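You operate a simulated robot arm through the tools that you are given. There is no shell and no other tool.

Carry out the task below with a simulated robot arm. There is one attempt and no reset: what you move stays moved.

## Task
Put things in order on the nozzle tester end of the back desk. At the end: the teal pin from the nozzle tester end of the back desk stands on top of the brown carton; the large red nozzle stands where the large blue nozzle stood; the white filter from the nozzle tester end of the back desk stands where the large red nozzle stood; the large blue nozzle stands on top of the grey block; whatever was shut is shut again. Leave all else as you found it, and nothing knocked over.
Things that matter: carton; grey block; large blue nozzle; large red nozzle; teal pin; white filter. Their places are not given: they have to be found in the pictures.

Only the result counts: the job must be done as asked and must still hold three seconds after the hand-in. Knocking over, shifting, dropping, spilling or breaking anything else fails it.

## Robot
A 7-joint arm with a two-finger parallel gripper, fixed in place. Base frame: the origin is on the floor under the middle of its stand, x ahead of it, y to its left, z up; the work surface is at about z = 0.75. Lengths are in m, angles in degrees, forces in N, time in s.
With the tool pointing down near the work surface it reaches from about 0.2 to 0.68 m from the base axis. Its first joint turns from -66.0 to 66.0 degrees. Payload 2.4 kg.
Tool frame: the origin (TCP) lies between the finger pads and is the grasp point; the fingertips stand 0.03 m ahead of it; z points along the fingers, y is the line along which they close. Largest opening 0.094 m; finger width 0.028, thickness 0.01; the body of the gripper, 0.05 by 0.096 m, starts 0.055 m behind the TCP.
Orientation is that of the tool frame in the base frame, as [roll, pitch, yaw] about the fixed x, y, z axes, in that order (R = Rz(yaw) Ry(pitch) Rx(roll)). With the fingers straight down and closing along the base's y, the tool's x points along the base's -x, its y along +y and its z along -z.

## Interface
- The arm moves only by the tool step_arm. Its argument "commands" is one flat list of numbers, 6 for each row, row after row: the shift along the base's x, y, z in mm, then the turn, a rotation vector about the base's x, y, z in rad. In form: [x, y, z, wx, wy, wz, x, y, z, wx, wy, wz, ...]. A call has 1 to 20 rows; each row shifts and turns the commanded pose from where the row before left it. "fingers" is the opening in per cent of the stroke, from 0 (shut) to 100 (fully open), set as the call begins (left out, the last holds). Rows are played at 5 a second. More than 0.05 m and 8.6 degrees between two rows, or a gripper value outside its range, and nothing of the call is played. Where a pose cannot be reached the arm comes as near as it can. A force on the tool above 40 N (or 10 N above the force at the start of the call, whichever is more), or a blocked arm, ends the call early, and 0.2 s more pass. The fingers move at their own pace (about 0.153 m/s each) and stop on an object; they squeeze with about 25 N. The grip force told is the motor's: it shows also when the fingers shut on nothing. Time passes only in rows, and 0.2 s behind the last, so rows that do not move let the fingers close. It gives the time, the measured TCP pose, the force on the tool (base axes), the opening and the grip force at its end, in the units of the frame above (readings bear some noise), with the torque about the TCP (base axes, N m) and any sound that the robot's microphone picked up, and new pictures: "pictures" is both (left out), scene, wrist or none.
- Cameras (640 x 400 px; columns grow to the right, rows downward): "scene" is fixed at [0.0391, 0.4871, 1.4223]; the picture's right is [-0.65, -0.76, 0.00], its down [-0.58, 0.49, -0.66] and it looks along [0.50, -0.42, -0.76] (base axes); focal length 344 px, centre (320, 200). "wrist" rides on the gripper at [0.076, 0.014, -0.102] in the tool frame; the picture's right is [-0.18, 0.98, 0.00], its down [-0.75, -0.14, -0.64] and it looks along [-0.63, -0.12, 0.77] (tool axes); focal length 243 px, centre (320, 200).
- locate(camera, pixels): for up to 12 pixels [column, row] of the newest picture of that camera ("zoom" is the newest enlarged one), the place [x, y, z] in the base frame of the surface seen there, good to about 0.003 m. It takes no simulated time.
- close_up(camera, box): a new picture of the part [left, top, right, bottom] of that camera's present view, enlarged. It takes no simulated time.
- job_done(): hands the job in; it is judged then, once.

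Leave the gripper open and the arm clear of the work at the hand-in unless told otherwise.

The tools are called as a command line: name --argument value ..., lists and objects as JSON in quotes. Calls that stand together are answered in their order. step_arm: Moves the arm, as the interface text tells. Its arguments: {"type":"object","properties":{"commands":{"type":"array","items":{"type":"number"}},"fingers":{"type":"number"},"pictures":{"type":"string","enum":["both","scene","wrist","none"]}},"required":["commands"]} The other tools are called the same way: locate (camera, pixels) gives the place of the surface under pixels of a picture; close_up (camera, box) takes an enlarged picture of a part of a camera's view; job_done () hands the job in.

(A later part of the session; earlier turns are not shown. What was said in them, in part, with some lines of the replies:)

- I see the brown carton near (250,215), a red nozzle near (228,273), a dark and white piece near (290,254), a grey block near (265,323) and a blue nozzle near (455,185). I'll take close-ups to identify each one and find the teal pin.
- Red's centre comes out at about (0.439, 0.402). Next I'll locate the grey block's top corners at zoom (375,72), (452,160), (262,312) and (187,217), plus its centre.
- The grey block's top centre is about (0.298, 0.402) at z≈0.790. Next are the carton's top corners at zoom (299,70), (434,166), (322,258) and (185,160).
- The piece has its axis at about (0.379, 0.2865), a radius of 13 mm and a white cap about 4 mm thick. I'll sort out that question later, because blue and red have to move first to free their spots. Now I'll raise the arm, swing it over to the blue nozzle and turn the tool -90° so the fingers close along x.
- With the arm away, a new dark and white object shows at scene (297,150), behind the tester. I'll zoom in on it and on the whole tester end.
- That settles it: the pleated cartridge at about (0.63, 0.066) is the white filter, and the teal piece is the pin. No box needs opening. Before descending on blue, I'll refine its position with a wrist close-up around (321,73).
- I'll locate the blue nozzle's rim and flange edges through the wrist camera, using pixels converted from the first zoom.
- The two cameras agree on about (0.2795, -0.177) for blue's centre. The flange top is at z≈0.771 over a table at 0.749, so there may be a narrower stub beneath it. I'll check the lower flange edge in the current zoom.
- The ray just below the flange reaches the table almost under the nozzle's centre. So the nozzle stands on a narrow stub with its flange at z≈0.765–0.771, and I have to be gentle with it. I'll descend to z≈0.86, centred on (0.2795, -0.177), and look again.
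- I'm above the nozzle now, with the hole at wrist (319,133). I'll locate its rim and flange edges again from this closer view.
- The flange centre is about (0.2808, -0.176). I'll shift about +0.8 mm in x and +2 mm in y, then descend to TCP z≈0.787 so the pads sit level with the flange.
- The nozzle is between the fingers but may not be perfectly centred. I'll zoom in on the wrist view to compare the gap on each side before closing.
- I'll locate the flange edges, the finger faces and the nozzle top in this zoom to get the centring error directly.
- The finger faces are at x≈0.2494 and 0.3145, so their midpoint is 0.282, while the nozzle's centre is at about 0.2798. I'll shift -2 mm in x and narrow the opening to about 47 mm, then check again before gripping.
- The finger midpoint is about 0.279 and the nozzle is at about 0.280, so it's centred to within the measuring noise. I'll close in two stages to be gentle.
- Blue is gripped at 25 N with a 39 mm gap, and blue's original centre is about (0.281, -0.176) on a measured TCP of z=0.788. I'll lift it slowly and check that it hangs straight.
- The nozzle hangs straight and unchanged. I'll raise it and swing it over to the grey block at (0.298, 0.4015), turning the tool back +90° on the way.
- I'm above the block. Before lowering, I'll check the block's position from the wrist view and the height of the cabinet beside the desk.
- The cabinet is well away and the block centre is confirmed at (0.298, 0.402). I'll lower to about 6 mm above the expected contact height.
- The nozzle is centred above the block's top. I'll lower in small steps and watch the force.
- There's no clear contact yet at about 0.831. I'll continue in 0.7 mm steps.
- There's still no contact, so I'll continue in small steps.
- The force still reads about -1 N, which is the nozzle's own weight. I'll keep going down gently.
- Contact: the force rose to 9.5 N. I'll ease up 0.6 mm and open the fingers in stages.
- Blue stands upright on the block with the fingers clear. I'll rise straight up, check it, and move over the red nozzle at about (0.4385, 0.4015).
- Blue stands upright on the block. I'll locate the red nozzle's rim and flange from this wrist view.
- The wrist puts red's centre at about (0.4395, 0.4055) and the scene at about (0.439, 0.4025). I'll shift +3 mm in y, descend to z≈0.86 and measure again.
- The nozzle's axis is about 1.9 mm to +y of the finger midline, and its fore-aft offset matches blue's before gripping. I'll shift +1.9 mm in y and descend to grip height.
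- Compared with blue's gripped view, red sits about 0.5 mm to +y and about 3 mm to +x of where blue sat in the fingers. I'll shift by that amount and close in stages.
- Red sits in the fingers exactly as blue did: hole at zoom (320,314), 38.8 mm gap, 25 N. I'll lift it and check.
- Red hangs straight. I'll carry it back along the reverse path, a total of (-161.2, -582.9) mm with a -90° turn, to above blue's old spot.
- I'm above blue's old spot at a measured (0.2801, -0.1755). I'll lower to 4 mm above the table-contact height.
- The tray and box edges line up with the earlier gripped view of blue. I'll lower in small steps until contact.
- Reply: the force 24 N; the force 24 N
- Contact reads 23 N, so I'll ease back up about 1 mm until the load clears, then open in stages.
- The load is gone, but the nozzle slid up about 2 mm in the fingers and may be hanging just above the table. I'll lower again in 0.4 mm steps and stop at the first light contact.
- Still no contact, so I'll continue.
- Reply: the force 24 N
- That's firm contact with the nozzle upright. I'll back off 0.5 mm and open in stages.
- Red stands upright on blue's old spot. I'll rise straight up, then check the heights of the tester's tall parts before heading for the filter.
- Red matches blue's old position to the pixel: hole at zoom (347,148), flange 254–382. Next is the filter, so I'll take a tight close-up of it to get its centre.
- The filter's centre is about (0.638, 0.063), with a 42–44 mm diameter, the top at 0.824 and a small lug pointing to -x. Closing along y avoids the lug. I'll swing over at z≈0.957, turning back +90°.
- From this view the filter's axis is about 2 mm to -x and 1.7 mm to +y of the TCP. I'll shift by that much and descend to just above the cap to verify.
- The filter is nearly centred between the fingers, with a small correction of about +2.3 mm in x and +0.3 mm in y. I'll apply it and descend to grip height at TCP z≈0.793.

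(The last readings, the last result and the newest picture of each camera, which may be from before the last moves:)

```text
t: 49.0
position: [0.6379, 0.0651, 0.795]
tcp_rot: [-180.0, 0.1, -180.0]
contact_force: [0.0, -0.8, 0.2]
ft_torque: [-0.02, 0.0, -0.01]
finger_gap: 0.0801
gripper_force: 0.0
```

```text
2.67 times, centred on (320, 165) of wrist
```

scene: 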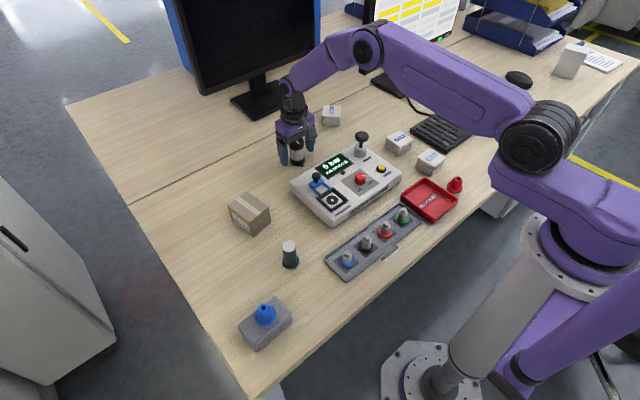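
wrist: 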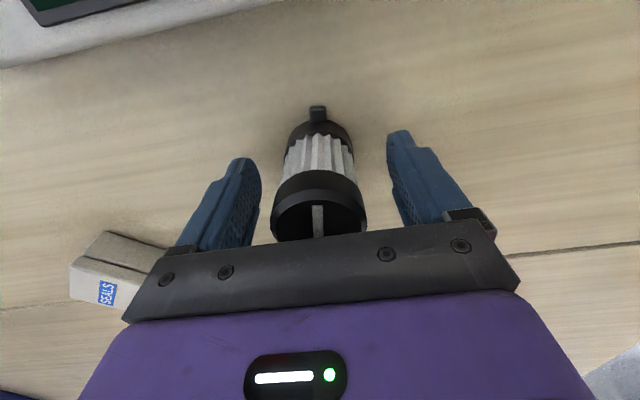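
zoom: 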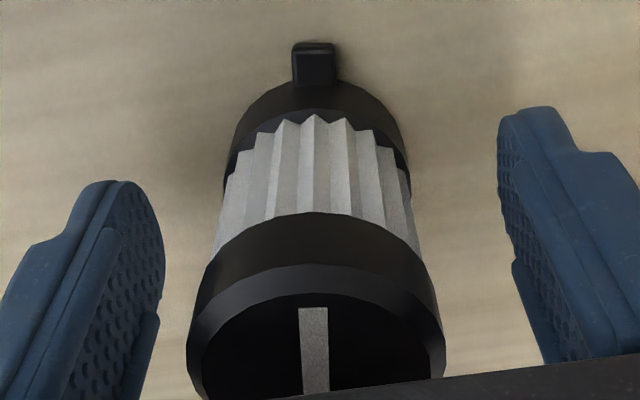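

The filter stands centred between the fingers with its lug forward and clear. I'll close in stages.

step_arm --commands '[0, 0, 0, 0, 0, 0, 0, 0, 0, 0, 0, 0]' --fingers 55 --pictures "wrist"

close_up --camera "wrist" --box '[220, 90, 420, 240]'

```text
t: 49.6
position: [0.6396, 0.0662, 0.7963]
tcp_rot: [-180.0, -0.1, 179.9]
contact_force: [-0.7, 0.1, 0.6]
ft_torque: [0.01, -0.01, 0.03]
finger_gap: 0.0518
gripper_force: 0.1
```

wrist: 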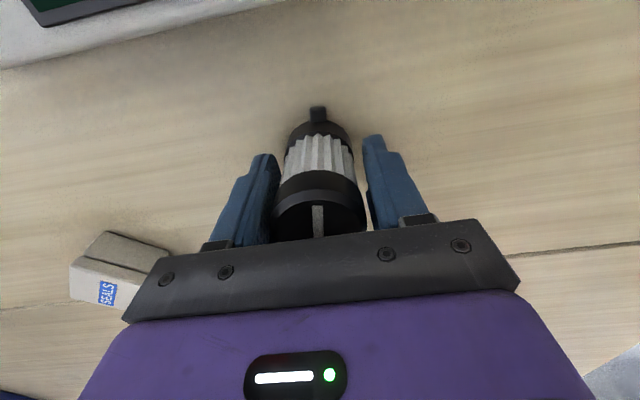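

```text
2.67 times, centred on (320, 165) of wrist
```

zoom: 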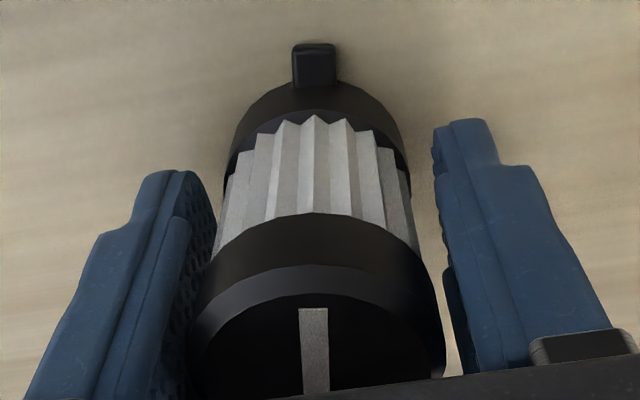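

Both sides still have small gaps, so I'll close fully to grip.

step_arm --commands '[0, 0, 0, 0, 0, 0, 0, 0, 0, 0, 0, 0]' --fingers 49 --pictures "none"

step_arm --commands '[0, 0, 0, 0, 0, 0, 0, 0, 0, 0, 0, 0, 0, 0, 0, 0, 0, 0]' --fingers 0 --pictures "wrist"

close_up --camera "wrist" --box '[220, 90, 420, 240]'

```text
t: 50.2
position: [0.6384, 0.0653, 0.7949]
tcp_rot: [-179.9, 0.0, 180.0]
contact_force: [-0.5, 0.8, 0.1]
ft_torque: [0.0, -0.03, 0.01]
finger_gap: 0.0461
gripper_force: 0.1
```

```text
t: 51.0
position: [0.6377, 0.0662, 0.7954]
tcp_rot: [179.9, 0.0, -180.0]
contact_force: [0.2, 0.1, 0.2]
ft_torque: [0.02, -0.03, -0.01]
finger_gap: 0.0441
gripper_force: 24.6
```

wrist: 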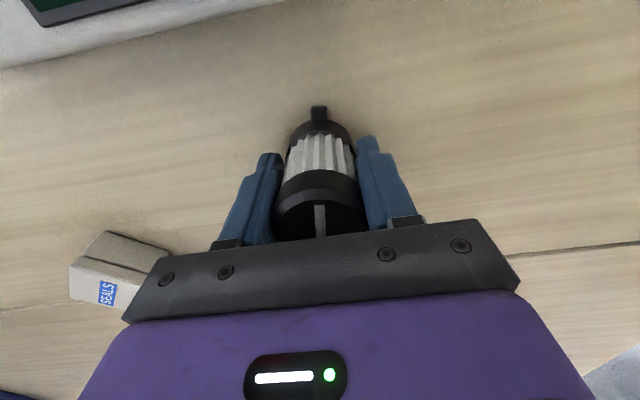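

```text
2.67 times, centred on (320, 165) of wrist
```

zoom: 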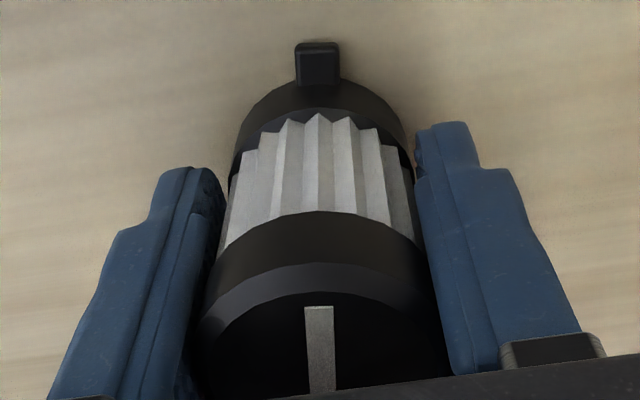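

The filter is gripped at 24.6 N with a 44.1 mm gap. I'll locate its front surfaces to learn its fore-aft offset from the TCP for accurate placement.

locate --camera "zoom" --pixels '[[320, 225], [320, 240], [320, 255], [322, 98], [300, 240], [340, 240], [350, 100], [290, 100], [318, 60], [320, 180], [320, 290]]'

```text
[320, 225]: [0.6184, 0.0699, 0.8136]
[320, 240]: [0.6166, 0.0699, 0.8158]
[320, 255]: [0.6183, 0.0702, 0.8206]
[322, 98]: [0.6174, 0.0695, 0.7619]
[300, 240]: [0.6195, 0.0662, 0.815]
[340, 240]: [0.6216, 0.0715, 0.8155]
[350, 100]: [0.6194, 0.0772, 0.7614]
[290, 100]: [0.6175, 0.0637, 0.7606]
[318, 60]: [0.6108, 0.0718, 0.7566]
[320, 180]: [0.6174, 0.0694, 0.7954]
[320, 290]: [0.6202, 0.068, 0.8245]
```

The filter's axis is about 1 mm to +x of the TCP. I'll lift it 150 mm and check the grip.

step_arm --commands '[0, 0, 5, 0, 0, 0, 0, 0, 10, 0, 0, 0, 0, 0, 25, 0, 0, 0, 0, 0, 40, 0, 0, 0, 0, 0, 40, 0, 0, 0, 0, 0, 30, 0, 0, 0, 0, 0, 0, 0, 0, 0]'

close_up --camera "wrist" --box '[220, 90, 420, 240]'

```text
t: 52.6
position: [0.6355, 0.0666, 0.9449]
tcp_rot: [-180.0, 0.0, -180.0]
contact_force: [-0.7, -0.8, -1.7]
ft_torque: [0.03, 0.0, 0.01]
finger_gap: 0.044
gripper_force: 25.2
```

scene: 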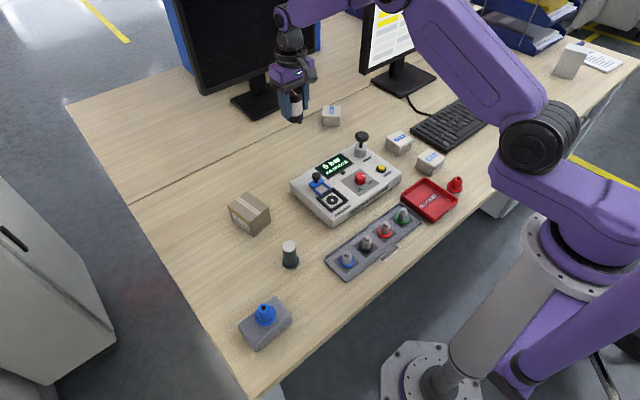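
wrist: 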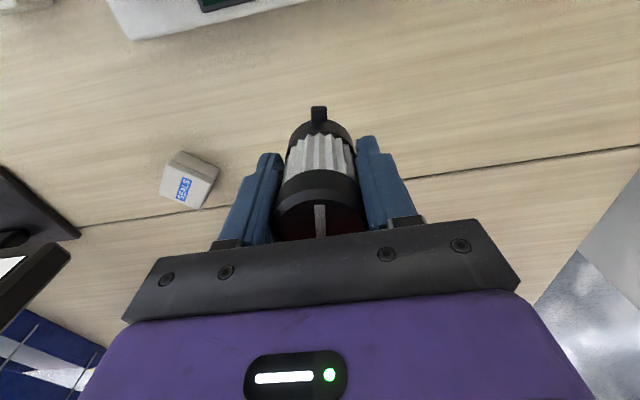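

```text
2.67 times, centred on (320, 165) of wrist
```

zoom: 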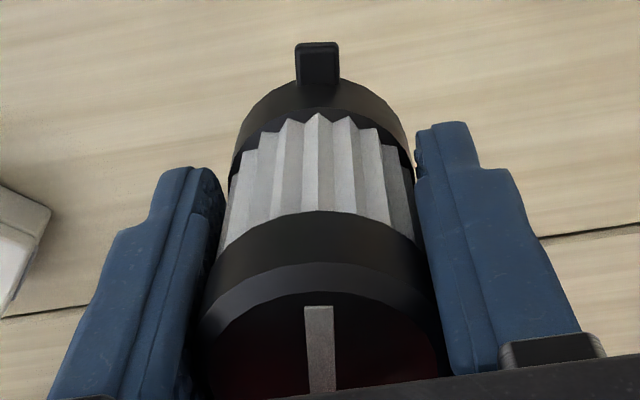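

The filter is held firm and straight. I'll carry it (-197.7, +341.9) mm to above red's old spot.

step_arm --commands '[-19.77, 34.19, 0, 0, 0, 0, -19.77, 34.19, 0, 0, 0, 0, -19.77, 34.19, 0, 0, 0, 0, -19.77, 34.19, 0, 0, 0, 0, -19.77, 34.19, 0, 0, 0, 0, -19.77, 34.19, 0, 0, 0, 0, -19.77, 34.19, 0, 0, 0, 0, -19.77, 34.19, 0, 0, 0, 0, -19.77, 34.19, 0, 0, 0, 0, -19.77, 34.19, 0, 0, 0, 0, 0, 0, 0, 0, 0, 0]'

```text
t: 55.0
position: [0.4395, 0.407, 0.9464]
tcp_rot: [179.9, 0.0, 179.9]
contact_force: [0.1, -0.4, -1.9]
ft_torque: [0.01, 0.0, 0.0]
finger_gap: 0.0441
gripper_force: 25.6
```

scene: 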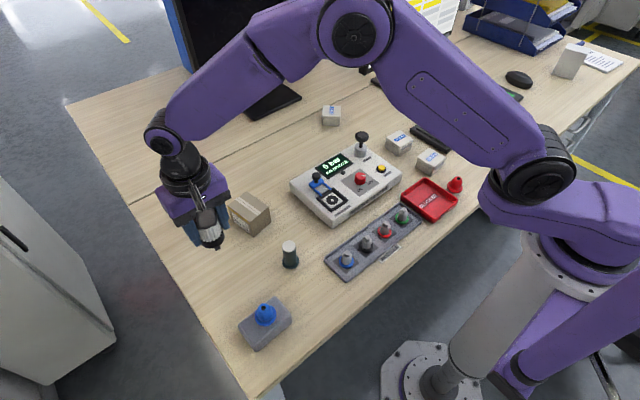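
wrist: 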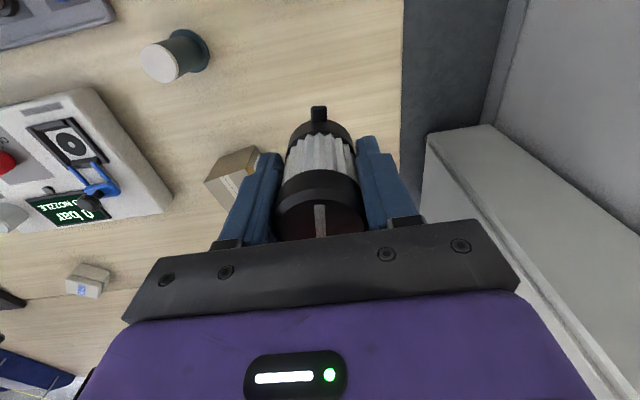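

I'm above red's old spot at a measured (0.4395, 0.407). I'll lower to about 4 mm above the table.

step_arm --commands '[0, 0, -40, 0, 0, 0, 0, 0, -40, 0, 0, 0, 0, 0, -35, 0, 0, 0, 0, 0, -20, 0, 0, 0, 0, 0, -11, 0, 0, 0, 0, 0, 0, 0, 0, 0]' --pictures "none"

step_arm --commands '[0, 0, -1, 0, 0, 0, 0, 0, -1, 0, 0, 0, 0, 0, 0, 0, 0, 0]' --pictures "none"

step_arm --commands '[0, 0, -0.5, 0, 0, 0, 0, 0, 0, 0, 0, 0]' --pictures "none"

step_arm --commands '[0, 0, -0.5, 0, 0, 0, 0, 0, 0, 0, 0, 0]' --pictures "none"

```text
t: 56.4
position: [0.4391, 0.4093, 0.7994]
tcp_rot: [179.9, 0.0, -180.0]
contact_force: [-0.5, 0.2, -1.2]
ft_torque: [0.02, -0.02, 0.0]
finger_gap: 0.0438
gripper_force: 25.0
```

```text
t: 57.2
position: [0.4402, 0.4073, 0.7957]
tcp_rot: [-180.0, 0.0, -180.0]
contact_force: [-0.1, -0.6, -1.2]
ft_torque: [0.01, -0.03, -0.02]
finger_gap: 0.0441
gripper_force: 25.2
```

```text
t: 57.8
position: [0.4412, 0.4084, 0.7963]
tcp_rot: [180.0, -0.1, -180.0]
contact_force: [-0.4, -0.7, -0.8]
ft_torque: [0.0, 0.0, -0.01]
finger_gap: 0.0439
gripper_force: 24.6
```

```text
t: 58.4
position: [0.4406, 0.407, 0.7961]
tcp_rot: [-180.0, -0.1, -180.0]
contact_force: [-1.2, -1.1, 2.6]
ft_torque: [-0.02, 0.03, -0.01]
finger_gap: 0.0438
gripper_force: 25.4
```

Light contact at 2.6 N. I'll open in stages.

step_arm --commands '[0, 0, 0, 0, 0, 0, 0, 0, 0, 0, 0, 0]' --fingers 50 --pictures "none"

step_arm --commands '[0, 0, 0, 0, 0, 0, 0, 0, 0, 0, 0, 0]' --fingers 80 --pictures "wrist"

close_up --camera "wrist" --box '[220, 90, 420, 240]'

```text
t: 59.0
position: [0.4405, 0.4078, 0.7959]
tcp_rot: [180.0, 0.0, -180.0]
contact_force: [0.0, 0.6, -0.1]
ft_torque: [0.0, 0.0, 0.0]
finger_gap: 0.0471
gripper_force: 0.0
```

```text
t: 59.6
position: [0.4408, 0.409, 0.7946]
tcp_rot: [180.0, 0.1, 180.0]
contact_force: [-0.2, 0.6, -0.2]
ft_torque: [-0.04, 0.01, 0.01]
finger_gap: 0.0753
gripper_force: 0.0
```

wrist: 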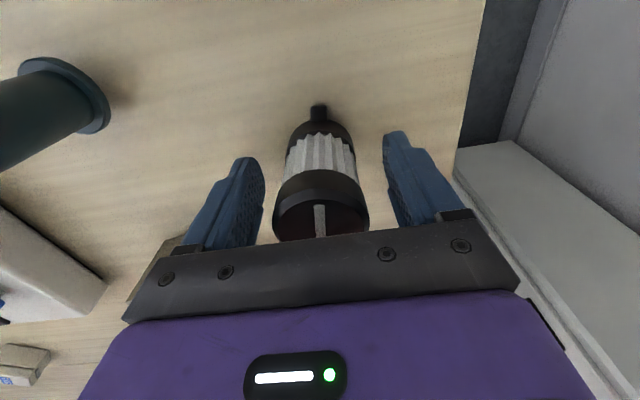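

```text
2.67 times, centred on (320, 165) of wrist
```

zoom: 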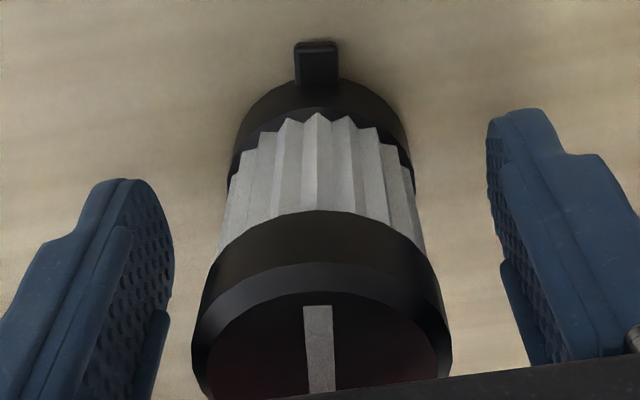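

The filter stands upright with the fingers clear. I'll rise straight up, then move over the teal pin at (0.379, 0.2865).

step_arm --commands '[0, 0, 20, 0, 0, 0, 0, 0, 40, 0, 0, 0, 0, 0, 50, 0, 0, 0, 0, 0, 40, 0, 0, 0, -15.2, -30.2, 0, 0, 0, 0, -15.2, -30.2, 0, 0, 0, 0, -15.2, -30.2, 0, 0, 0, 0, -15.2, -30.2, 0, 0, 0, 0, 0, 0, 0, 0, 0, 0]'

close_up --camera "scene" --box '[198, 250, 258, 300]'

close_up --camera "wrist" --box '[240, 20, 400, 140]'

```text
t: 61.6
position: [0.3793, 0.2867, 0.9453]
tcp_rot: [180.0, -0.1, 180.0]
contact_force: [0.7, -0.8, 0.0]
ft_torque: [0.02, 0.02, -0.02]
finger_gap: 0.0752
gripper_force: 0.1
```

scene: 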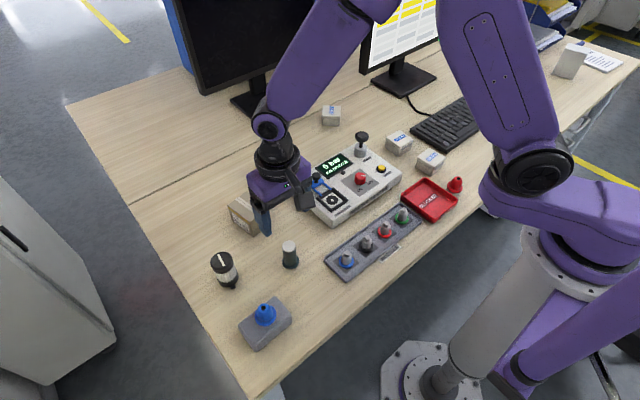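
wrist: 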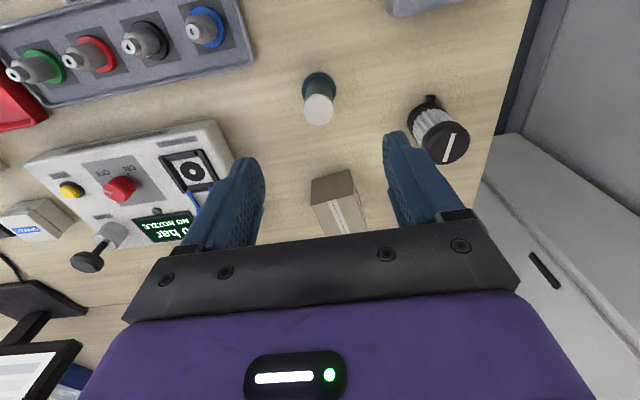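

```text
8.00 times, centred on (228, 275) of scene
```

zoom: 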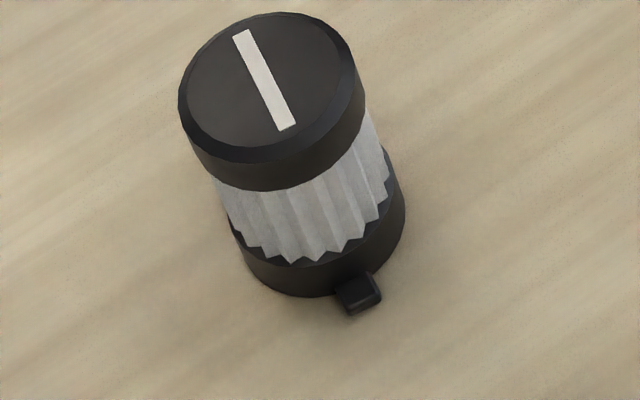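

```text
3.33 times, centred on (320, 80) of wrist
```

zoom: 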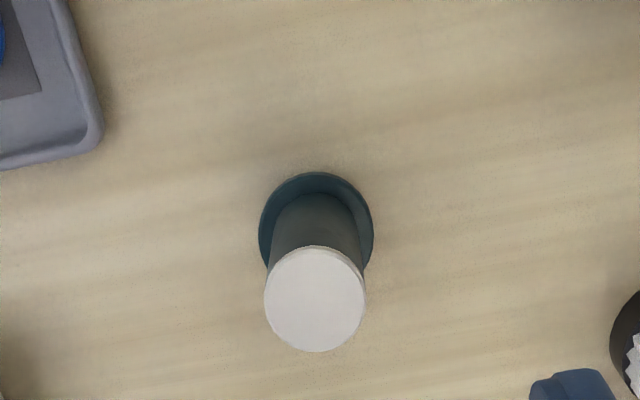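

The filter's base centre matches red's old spot in the scene view, at zoom (322,235) against a projected (323,234). Now the pin: it sits about 1.6 mm to -y and 1.5–2 mm to +x of the TCP, so I'll shift and descend to just above its top.

step_arm --commands '[1.5, -1.6, -30, 0, 0, 0, 0, 0, -30, 0, 0, 0, 0, 0, -18, 0, 0, 0, 0, 0, 0, 0, 0, 0]' --pictures "wrist" --fingers 65

close_up --camera "wrist" --box '[230, 80, 410, 210]'

```text
t: 62.6
position: [0.3815, 0.2845, 0.8664]
tcp_rot: [180.0, 0.0, -180.0]
contact_force: [0.4, 0.2, -1.2]
ft_torque: [0.01, 0.02, -0.01]
finger_gap: 0.0612
gripper_force: 0.0
```

wrist: 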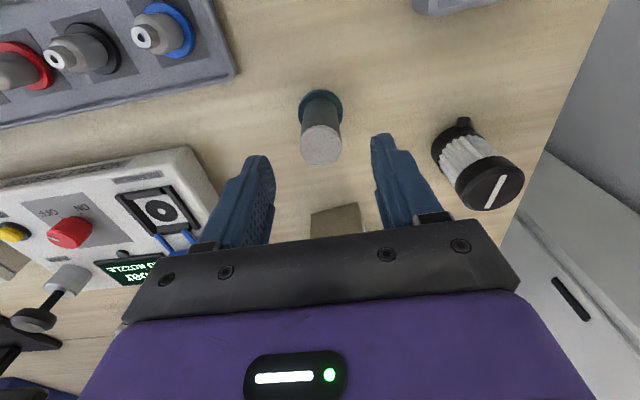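

```text
3.08 times, centred on (320, 145) of wrist
```

zoom: 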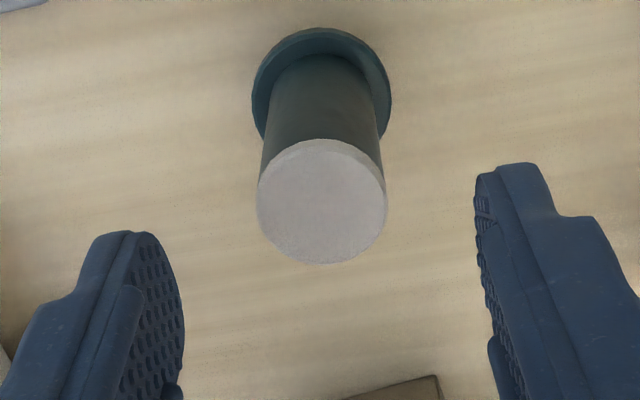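

The pin is centred to within a millimetre. I'll apply a small correction of -1 mm in x and +0.5 mm in y, then descend to TCP z≈0.80 to grip the body above the flange.

step_arm --commands '[-1, 0.5, -25, 0, 0, 0, 0, 0, -22, 0, 0, 0, 0, 0, -20, 0, 0, 0, 0, 0, 0, 0, 0, 0]' --pictures "none"

step_arm --commands '[0, 0, 0, 0, 0, 0, 0, 0, 0, 0, 0, 0]' --fingers 40 --pictures "both"

close_up --camera "wrist" --box '[220, 90, 420, 240]'

```text
t: 63.6
position: [0.3802, 0.2854, 0.7991]
tcp_rot: [-179.9, -0.1, -179.9]
contact_force: [0.5, 0.3, -0.2]
ft_torque: [0.02, -0.02, 0.02]
finger_gap: 0.061
gripper_force: 0.2
```

```text
t: 64.2
position: [0.3801, 0.2863, 0.8004]
tcp_rot: [-180.0, -0.1, 179.9]
contact_force: [-0.5, -0.3, 0.1]
ft_torque: [0.02, 0.07, -0.01]
finger_gap: 0.0378
gripper_force: 0.2
```

scene: 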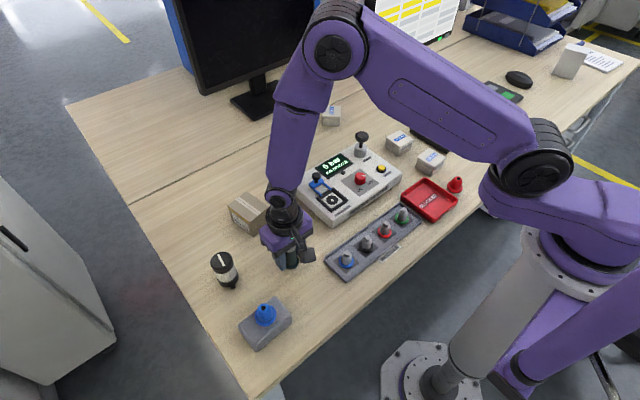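
wrist: 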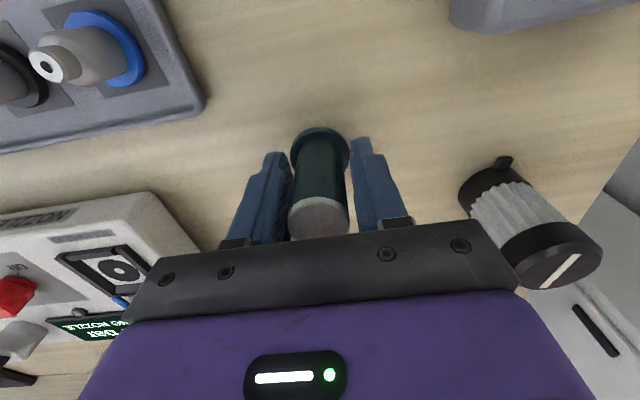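

```text
2.67 times, centred on (320, 165) of wrist
```

zoom: 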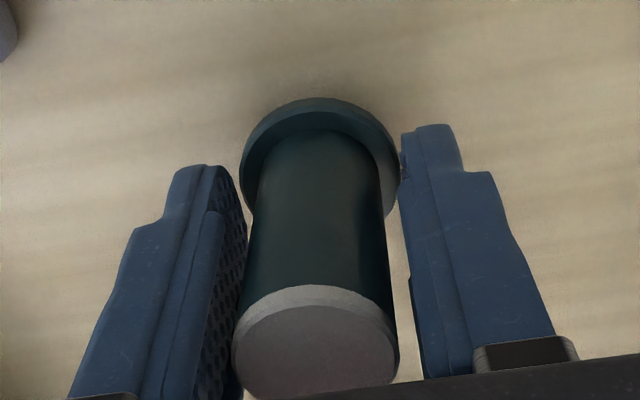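

The fingertips look level with the pin's flange, near zoom (400,150). I'll check the flange height before closing.

locate --camera "zoom" --pixels '[[318, 102], [318, 108], [318, 120], [318, 128], [318, 140], [318, 180], [245, 175], [395, 185], [390, 205], [318, 94], [318, 345], [405, 150]]'

```text
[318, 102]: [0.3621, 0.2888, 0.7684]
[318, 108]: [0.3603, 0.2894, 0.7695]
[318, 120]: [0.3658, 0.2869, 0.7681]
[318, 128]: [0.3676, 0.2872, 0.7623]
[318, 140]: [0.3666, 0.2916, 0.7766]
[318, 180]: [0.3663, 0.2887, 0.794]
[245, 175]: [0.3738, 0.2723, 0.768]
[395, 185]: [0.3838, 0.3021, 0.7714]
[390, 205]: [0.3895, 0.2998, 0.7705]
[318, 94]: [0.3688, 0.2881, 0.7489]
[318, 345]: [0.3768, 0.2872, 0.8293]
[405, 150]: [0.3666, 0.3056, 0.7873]
```

The flange is at about z 0.764–0.770 on a stub, and my tips are right at its rim. I'll reopen slightly, rise 8 mm so the pads sit on the smooth body, and then close in stages.

step_arm --commands '[0, 0, 0, 0, 0, 0, 0, 0, 4, 0, 0, 0, 0, 0, 4, 0, 0, 0, 0, 0, 0, 0, 0, 0]' --fingers 55 --pictures "none"

step_arm --commands '[0, 0, 0, 0, 0, 0, 0, 0, 0, 0, 0, 0]' --fingers 34 --pictures "wrist"

close_up --camera "wrist" --box '[220, 90, 420, 240]'

```text
t: 65.2
position: [0.3795, 0.2855, 0.8079]
tcp_rot: [180.0, 0.0, -180.0]
contact_force: [0.2, 0.8, 0.5]
ft_torque: [-0.01, 0.0, -0.01]
finger_gap: 0.0517
gripper_force: 0.1
```

```text
t: 65.8
position: [0.3786, 0.2858, 0.8071]
tcp_rot: [180.0, -0.1, -180.0]
contact_force: [-0.6, -0.3, 0.3]
ft_torque: [-0.01, 0.01, 0.02]
finger_gap: 0.0319
gripper_force: 0.1
```

wrist: 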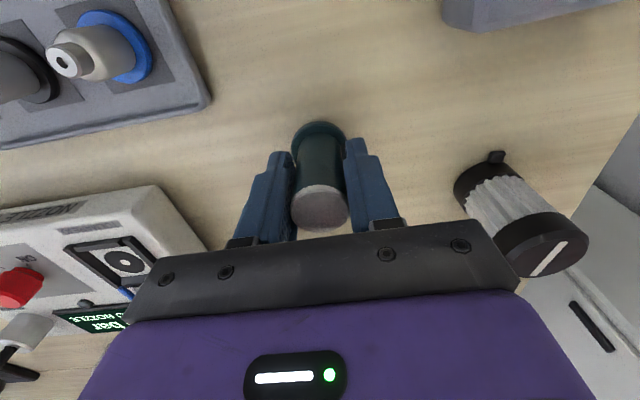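

```text
2.67 times, centred on (320, 165) of wrist
```

zoom: 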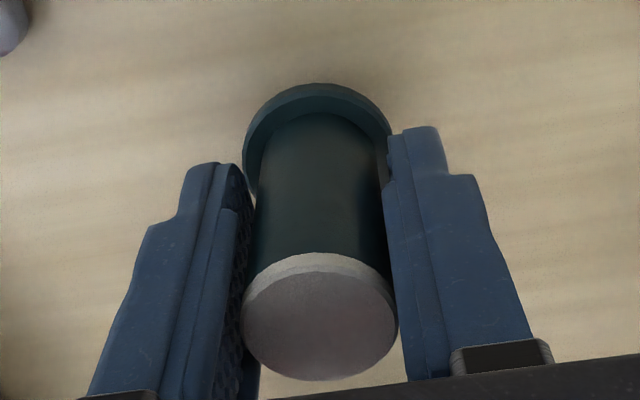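

The pads are above the flange now, with about 3 mm clearance per side. I'll close to grip.

step_arm --commands '[0, 0, 0, 0, 0, 0, 0, 0, 0, 0, 0, 0]' --fingers 30 --pictures "none"

step_arm --commands '[0, 0, 0, 0, 0, 0, 0, 0, 0, 0, 0, 0, 0, 0, 0, 0, 0, 0]' --fingers 0 --pictures "none"

step_arm --commands '[0, 0, 3, 0, 0, 0, 0, 0, 7, 0, 0, 0, 0, 0, 0, 0, 0, 0]' --pictures "wrist"

close_up --camera "wrist" --box '[220, 90, 420, 240]'

```text
t: 66.4
position: [0.38, 0.2859, 0.8083]
tcp_rot: [-179.9, 0.0, -179.9]
contact_force: [-0.5, 0.1, 1.0]
ft_torque: [-0.01, -0.03, 0.02]
finger_gap: 0.0282
gripper_force: 0.1
```

```text
t: 67.2
position: [0.3797, 0.2865, 0.8087]
tcp_rot: [-180.0, 0.0, -180.0]
contact_force: [0.2, -0.6, -0.2]
ft_torque: [-0.04, 0.0, -0.02]
finger_gap: 0.0277
gripper_force: 25.2
```

```text
t: 68.0
position: [0.3806, 0.2846, 0.818]
tcp_rot: [-180.0, 0.0, -180.0]
contact_force: [0.3, 0.8, -1.4]
ft_torque: [-0.02, 0.01, -0.03]
finger_gap: 0.0275
gripper_force: 24.9
```

wrist: 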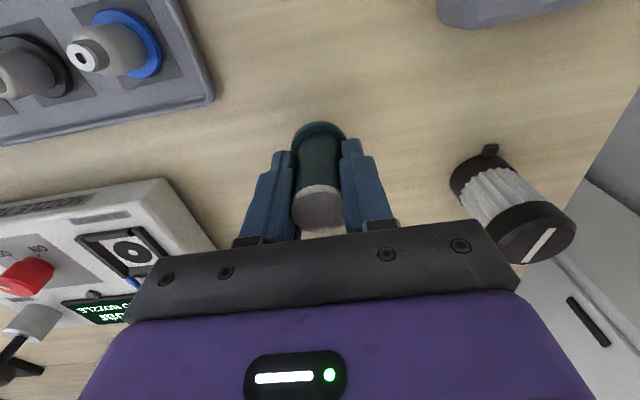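

```text
2.67 times, centred on (320, 165) of wrist
```

zoom: 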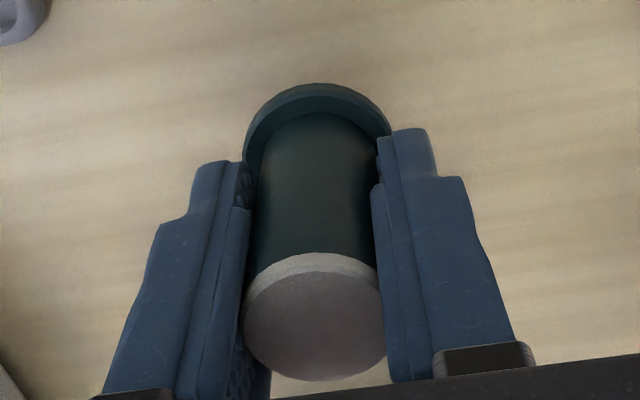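

The whole pin lifted cleanly with its white cap on, so it's one part. I'll raise it and move it over the carton's centre at (0.537, 0.281).

step_arm --commands '[0, 0, 40, 0, 0, 0, 0, 0, 40, 0, 0, 0, 0, 0, 40, 0, 0, 0, 39.25, -1.1, 0, 0, 0, 0, 39.25, -1.1, 0, 0, 0, 0, 39.25, -1.2, 0, 0, 0, 0, 39.25, -1.2, 0, 0, 0, 0, 0, 0, 0, 0, 0, 0]'

close_up --camera "wrist" --box '[220, 40, 420, 240]'

```text
t: 69.8
position: [0.5385, 0.2825, 0.9362]
tcp_rot: [180.0, 0.0, -179.9]
contact_force: [0.4, 0.1, -0.2]
ft_torque: [0.0, 0.02, -0.03]
finger_gap: 0.0275
gripper_force: 25.0
```

scene: 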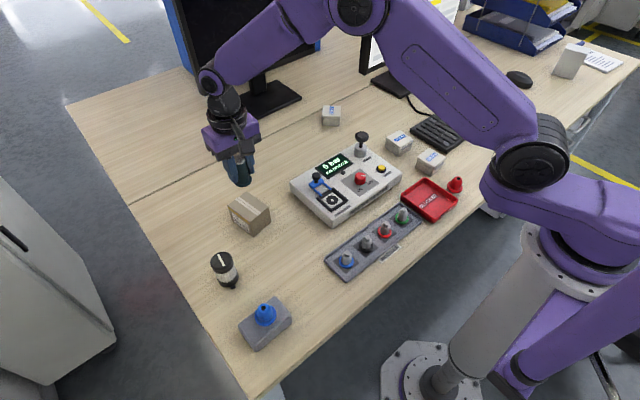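
wrist: 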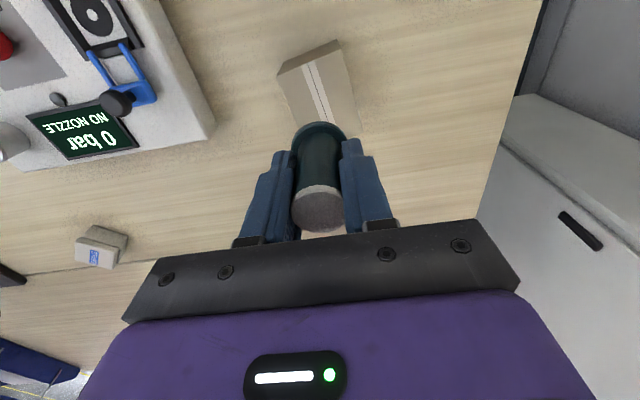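

```text
2.00 times, centred on (320, 140) of wrist
```

zoom: 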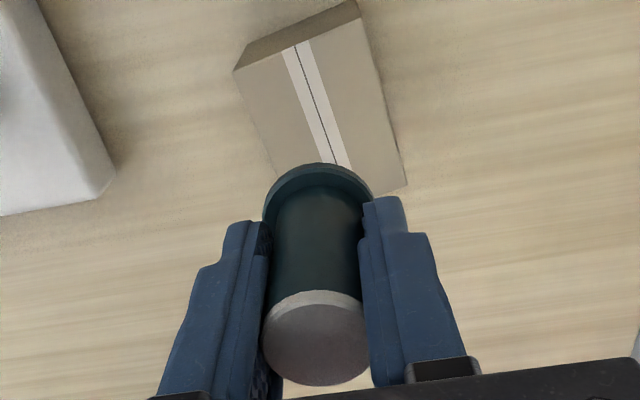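

The carton's top centre, at about wrist (320,104), lines up under the pin. I'll lower to about 5 mm above contact.

step_arm --commands '[0, 0, -25, 0, 0, 0, 0, 0, -25, 0, 0, 0, 0, 0, -15, 0, 0, 0, 0, 0, 0, 0, 0, 0]'

close_up --camera "wrist" --box '[220, 60, 420, 240]'

close_up --camera "scene" --box '[200, 150, 300, 250]'

```text
t: 70.8
position: [0.5374, 0.2817, 0.872]
tcp_rot: [-180.0, 0.0, -180.0]
contact_force: [-0.4, 0.5, -1.3]
ft_torque: [-0.02, 0.0, -0.03]
finger_gap: 0.0273
gripper_force: 25.2
```

scene: 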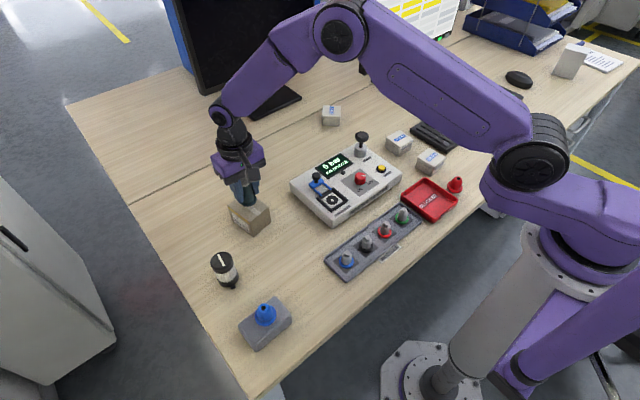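
wrist: 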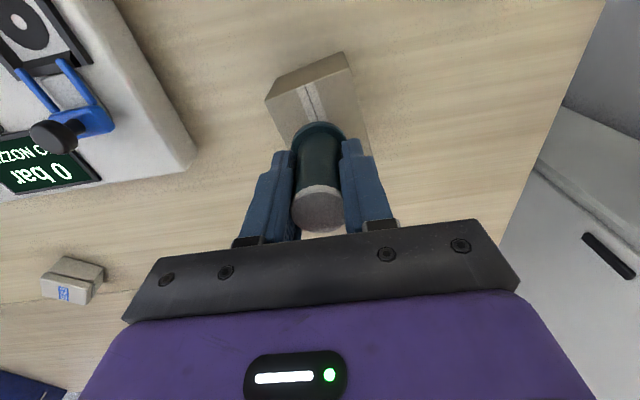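

```text
2.22 times, centred on (320, 150) of wrist
```

zoom: 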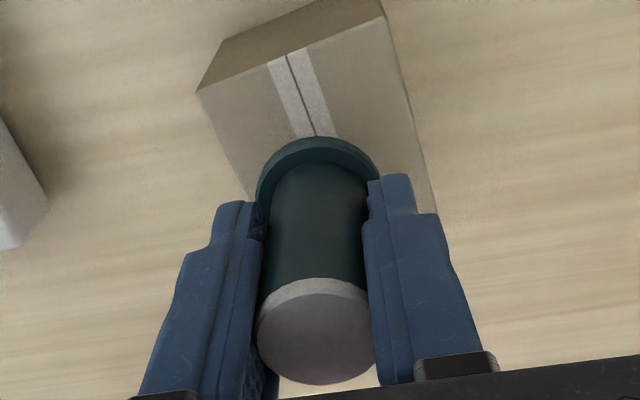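

```text
4.00 times, centred on (250, 200) of scene
```

zoom: 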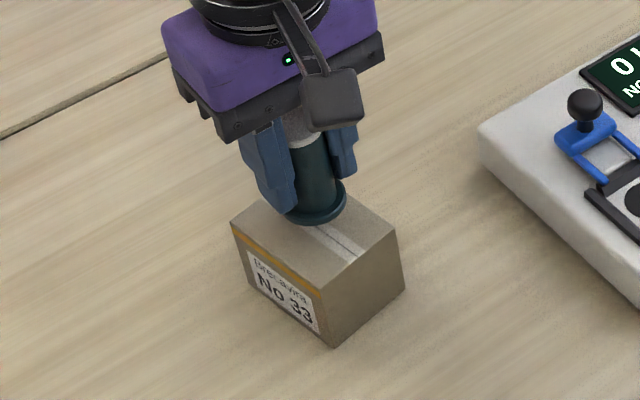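

The pin is centred over the carton. I'll lower in small steps and watch the force closely, because the carton may be light.

step_arm --commands '[0, 0, -1, 0, 0, 0, 0, 0, -1, 0, 0, 0, 0, 0, 0, 0, 0, 0]' --pictures "none"

step_arm --commands '[0, 0, -0.7, 0, 0, 0, 0, 0, 0, 0, 0, 0]' --pictures "none"

step_arm --commands '[0, 0, -0.5, 0, 0, 0, 0, 0, 0, 0, 0, 0]' --pictures "none"

step_arm --commands '[0, 0, -0.5, 0, 0, 0, 0, 0, 0, 0, 0, 0]' --pictures "none"

```text
t: 71.6
position: [0.5364, 0.2801, 0.8715]
tcp_rot: [-179.9, 0.0, -180.0]
contact_force: [0.3, -0.1, -1.6]
ft_torque: [0.02, 0.0, 0.02]
finger_gap: 0.0274
gripper_force: 25.4
```

```text
t: 72.2
position: [0.5369, 0.2807, 0.8706]
tcp_rot: [-179.9, 0.0, -180.0]
contact_force: [0.2, -0.4, -1.5]
ft_torque: [0.04, -0.01, -0.03]
finger_gap: 0.0276
gripper_force: 25.3
```

```text
t: 72.8
position: [0.5379, 0.2805, 0.8677]
tcp_rot: [180.0, 0.0, -180.0]
contact_force: [-0.2, -0.5, -0.4]
ft_torque: [-0.04, 0.0, 0.0]
finger_gap: 0.0275
gripper_force: 25.0
```

```text
t: 73.4
position: [0.5373, 0.2816, 0.8683]
tcp_rot: [179.9, 0.0, 180.0]
contact_force: [-0.6, 0.4, -1.4]
ft_torque: [-0.02, 0.01, 0.0]
finger_gap: 0.0275
gripper_force: 25.2
```

Still hanging free at about -1.4 N, which is the pin's own weight. I'll continue in 0.5 mm steps.

step_arm --commands '[0, 0, -0.5, 0, 0, 0, 0, 0, 0, 0, 0, 0]' --pictures "none"

step_arm --commands '[0, 0, -0.5, 0, 0, 0, 0, 0, 0, 0, 0, 0]' --pictures "none"

step_arm --commands '[0, 0, -0.5, 0, 0, 0, 0, 0, 0, 0, 0, 0]' --pictures "none"

```text
t: 74.0
position: [0.5361, 0.2807, 0.8686]
tcp_rot: [180.0, 0.0, 179.9]
contact_force: [-0.7, -0.3, -0.7]
ft_torque: [0.0, 0.01, 0.02]
finger_gap: 0.0274
gripper_force: 24.9
```

```text
t: 74.6
position: [0.5374, 0.2816, 0.8681]
tcp_rot: [180.0, 0.1, 179.9]
contact_force: [-0.6, -0.8, -0.2]
ft_torque: [-0.01, -0.01, 0.01]
finger_gap: 0.0273
gripper_force: 24.8
```

```text
t: 75.2
position: [0.5376, 0.2821, 0.8683]
tcp_rot: [179.9, 0.0, 180.0]
contact_force: [-0.8, -0.4, -1.1]
ft_torque: [0.05, -0.01, -0.01]
finger_gap: 0.0274
gripper_force: 24.6
```

Not touching yet, so I'll take smaller steps.

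step_arm --commands '[0, 0, -0.4, 0, 0, 0, 0, 0, 0, 0, 0, 0]' --pictures "none"

step_arm --commands '[0, 0, -0.4, 0, 0, 0, 0, 0, 0, 0, 0, 0]' --pictures "scene"

close_up --camera "scene" --box '[225, 180, 285, 230]'

```text
t: 75.8
position: [0.5368, 0.2816, 0.868]
tcp_rot: [180.0, 0.0, 179.9]
contact_force: [-1.1, -0.2, 4.2]
ft_torque: [-0.03, 0.07, -0.02]
finger_gap: 0.0273
gripper_force: 24.6
```

```text
t: 76.4
position: [0.5375, 0.282, 0.8673]
tcp_rot: [-180.0, 0.0, 179.9]
contact_force: [-3.9, -2.4, 15.4]
ft_torque: [-0.13, 0.25, 0.02]
finger_gap: 0.0275
gripper_force: 25.1
```

scene: 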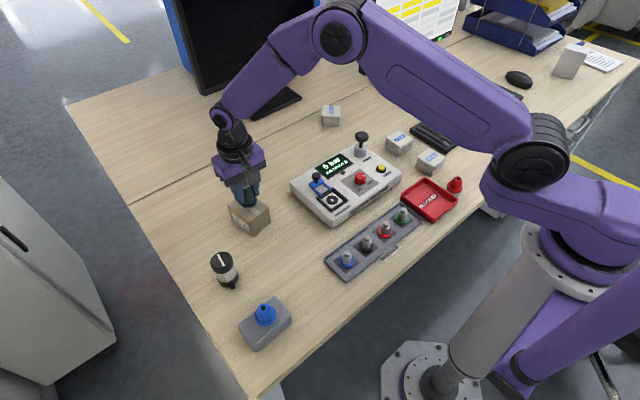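

```text
8.00 times, centred on (255, 205) of scene
```

zoom: 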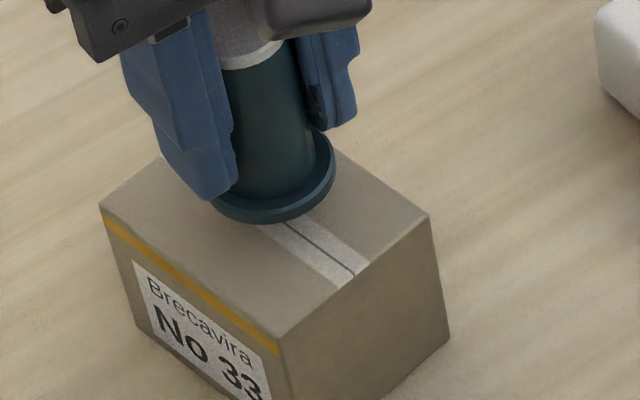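

Contact at 15 N. I'll ease back up 0.5 mm to shed the load, then open in stages.

step_arm --commands '[0, 0, 0.5, 0, 0, 0, 0, 0, 0, 0, 0, 0]' --pictures "none"

step_arm --commands '[0, 0, 0, 0, 0, 0, 0, 0, 0, 0, 0, 0]' --fingers 33 --pictures "none"

step_arm --commands '[0, 0, 0, 0, 0, 0, 0, 0, 0, 0, 0, 0]' --fingers 65 --pictures "both"

close_up --camera "wrist" --box '[220, 60, 420, 240]'

```text
t: 77.0
position: [0.5371, 0.2811, 0.8673]
tcp_rot: [-180.0, 0.2, 180.0]
contact_force: [0.6, -0.5, 6.9]
ft_torque: [0.03, -0.02, 0.01]
finger_gap: 0.0274
gripper_force: 24.6
```

```text
t: 77.6
position: [0.5365, 0.2815, 0.8675]
tcp_rot: [180.0, 0.1, 180.0]
contact_force: [0.7, 0.6, 0.5]
ft_torque: [-0.02, -0.03, 0.0]
finger_gap: 0.031
gripper_force: 0.1
```

```text
t: 78.2
position: [0.5375, 0.281, 0.8668]
tcp_rot: [-180.0, -0.1, -179.9]
contact_force: [0.0, -0.1, 0.2]
ft_torque: [0.03, 0.04, -0.02]
finger_gap: 0.0608
gripper_force: 0.0
```

scene: 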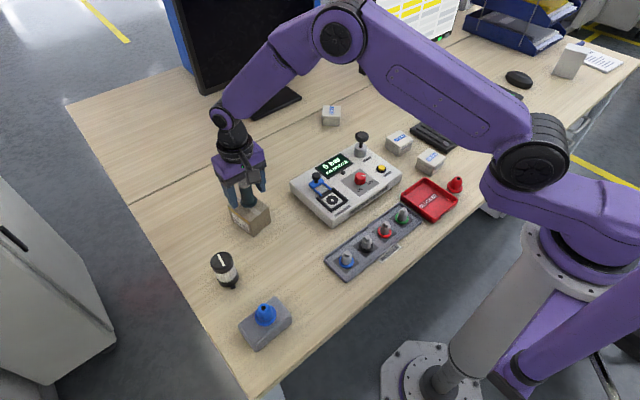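
wrist: 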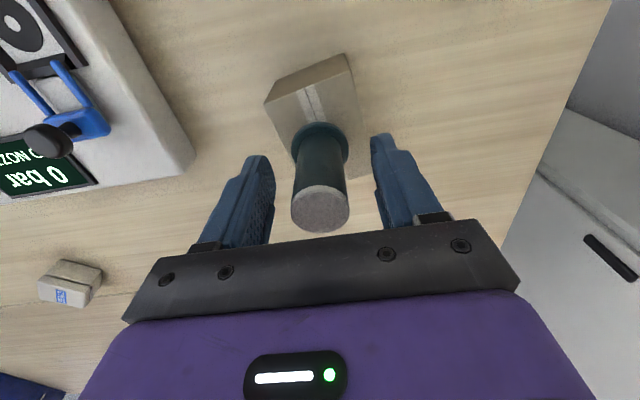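

```text
2.22 times, centred on (320, 150) of wrist
```

zoom: 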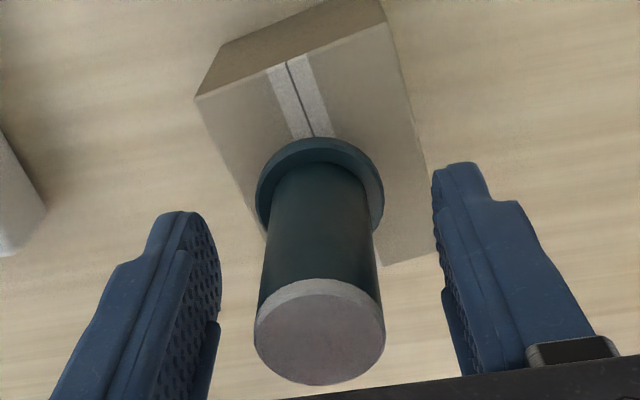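

The pin stands free on the carton. I'll rise straight up, then pull the arm back and to the side so I can inspect everything.

step_arm --commands '[0, 0, 20, 0, 0, 0, 0, 0, 40, 0, 0, 0, 0, 0, 50, 0, 0, 0, 0, 0, 50, 0, 0, 0, 0, 0, 30, 0, 0, 0, -25, -40, 0, 0, 0, 0, -25, -40, 0, 0, 0, 0, -25, -40, 0, 0, 0, 0, -25, -40, 0, 0, 0, 0, -25, -40, 0, 0, 0, 0, -25, -40, 0, 0, 0, 0, -25, -40, 0, 0, 0, 0, -25, -40, 0, 0, 0, 0, 0, 0, 0, 0, 0, 0]' --fingers 65

close_up --camera "scene" --box '[190, 160, 350, 360]'

close_up --camera "scene" --box '[280, 90, 480, 290]'

```text
t: 81.2
position: [0.3377, -0.0397, 1.0583]
tcp_rot: [-180.0, 0.0, 179.9]
contact_force: [-0.3, -0.6, 0.2]
ft_torque: [0.02, 0.01, -0.01]
finger_gap: 0.0612
gripper_force: 0.1
```

scene: 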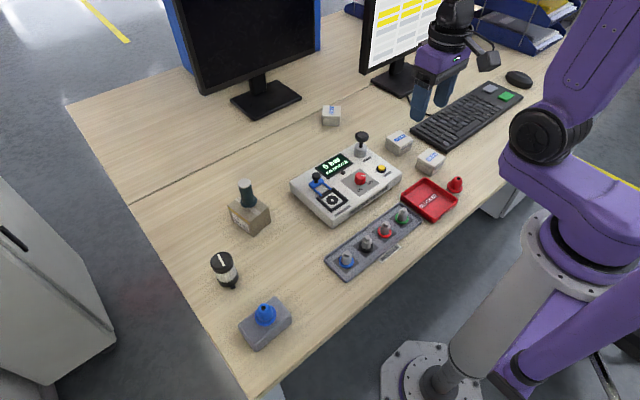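
wrist: 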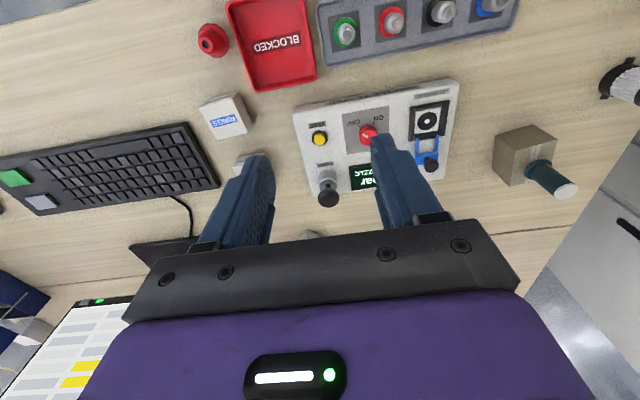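

```text
2.00 times, centred on (270, 260) of scene
```

zoom: 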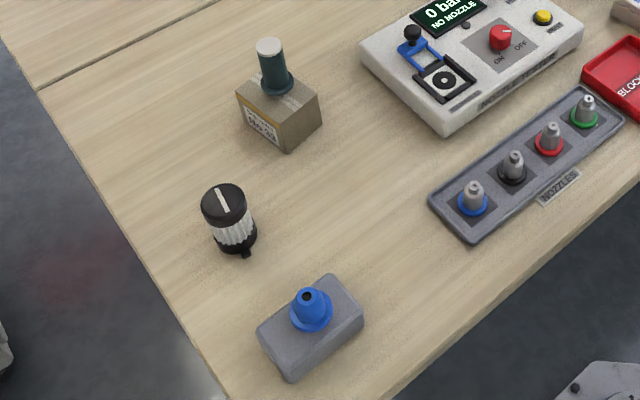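

```text
2.00 times, centred on (380, 190) of scene
```

zoom: 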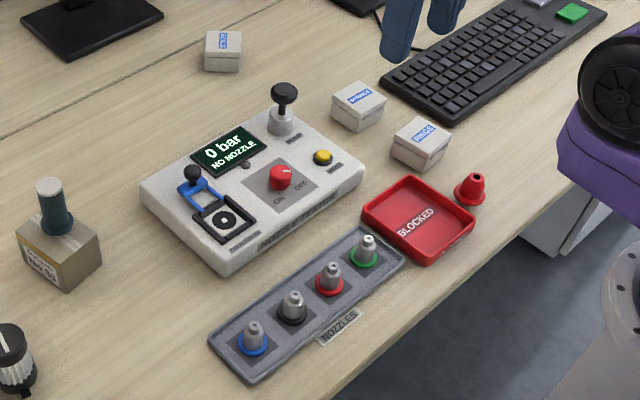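

All four items stand where asked, and the tester, rack, tray and boxes look untouched. I'll open the gripper fully, let time pass, and take final close-ups of the carton, block, filter and red nozzle.

step_arm --commands '[0, 0, 20, 0, 0, 0, 0, 0, 0, 0, 0, 0, 0, 0, 0, 0, 0, 0, 0, 0, 0, 0, 0, 0, 0, 0, 0, 0, 0, 0, 0, 0, 0, 0, 0, 0]' --fingers 100

close_up --camera "scene" --box '[215, 165, 285, 245]'

close_up --camera "scene" --box '[220, 285, 310, 360]'

close_up --camera "scene" --box '[425, 160, 485, 210]'

```text
t: 82.6
position: [0.3367, -0.0379, 1.0779]
tcp_rot: [-180.0, 0.0, 180.0]
contact_force: [-1.0, 0.1, -0.1]
ft_torque: [0.0, 0.02, 0.0]
finger_gap: 0.0941
gripper_force: 0.0
```

scene: 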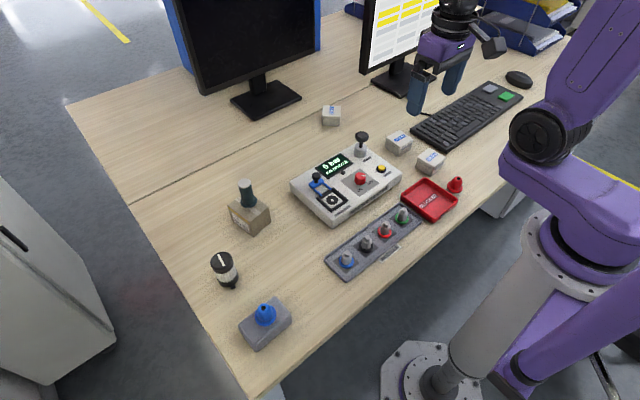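
wrist: 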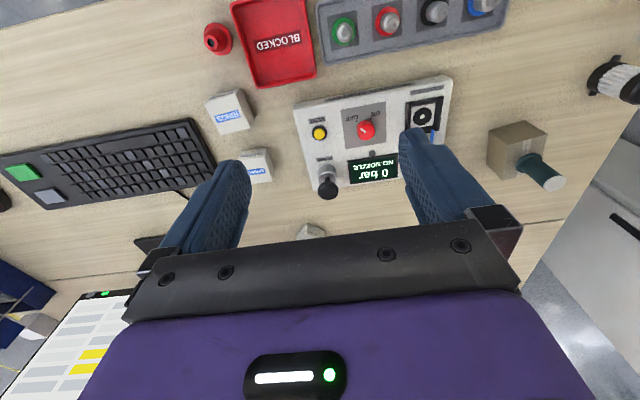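

```text
5.00 times, centred on (250, 205) of scene
```

zoom: 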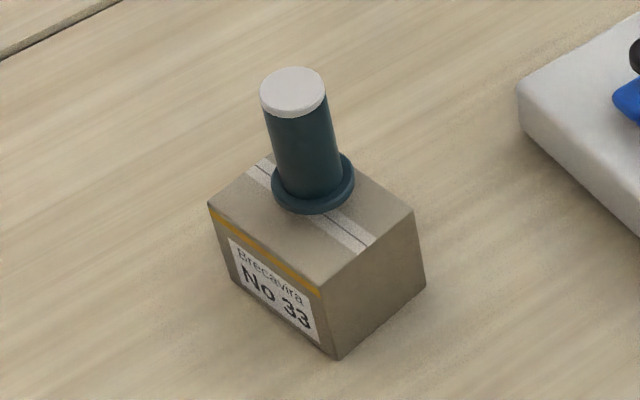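

```text
5.33 times, centred on (265, 322) of scene
```

zoom: 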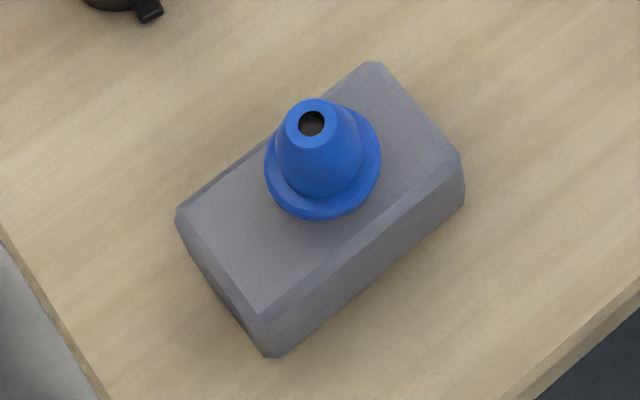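

```text
8.00 times, centred on (455, 185) of scene
```

zoom: 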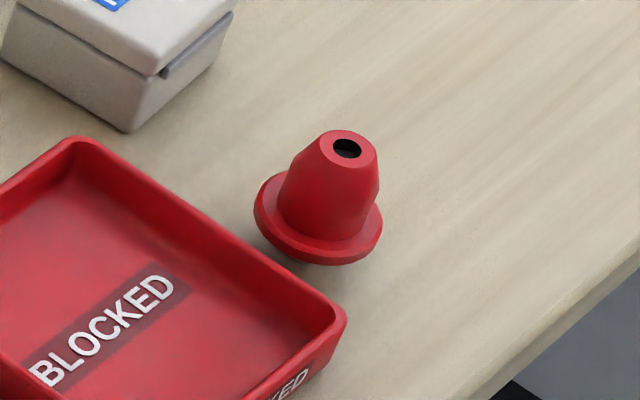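

Every piece is standing in its place:
- The pin stands on the carton.
- Blue stands on the block.
- Red stands on blue's old spot.
- The filter stands on red's old spot.

The carton and block haven't shifted, nothing was opened, and the gripper is open and clear of the work. I'm handing in.

job_done

```text
The job is handed in.
```

I've handed in the job, and in the last pictures everything stood as you asked. The judge's verdict hasn't come back to me.

- **Large blue nozzle:** it stands on top of the grey block.
- **Large red nozzle:** it stands where the blue nozzle stood, matching the old position in the scene picture.
- **White filter:** this turned out to be the pleated cartridge behind the tester. It stands where the red nozzle stood, matching that spot in the scene picture.
- **Teal pin:** it stands near the centre of the brown carton's top, with its white cap on (pin and cap lifted as one part).

I opened nothing, so nothing needed shutting again. The carton and block haven't shifted, and nothing was knocked over. The tester, nozzle rack, red tray and small boxes look untouched. The gripper is open, and the arm is well above the desk.
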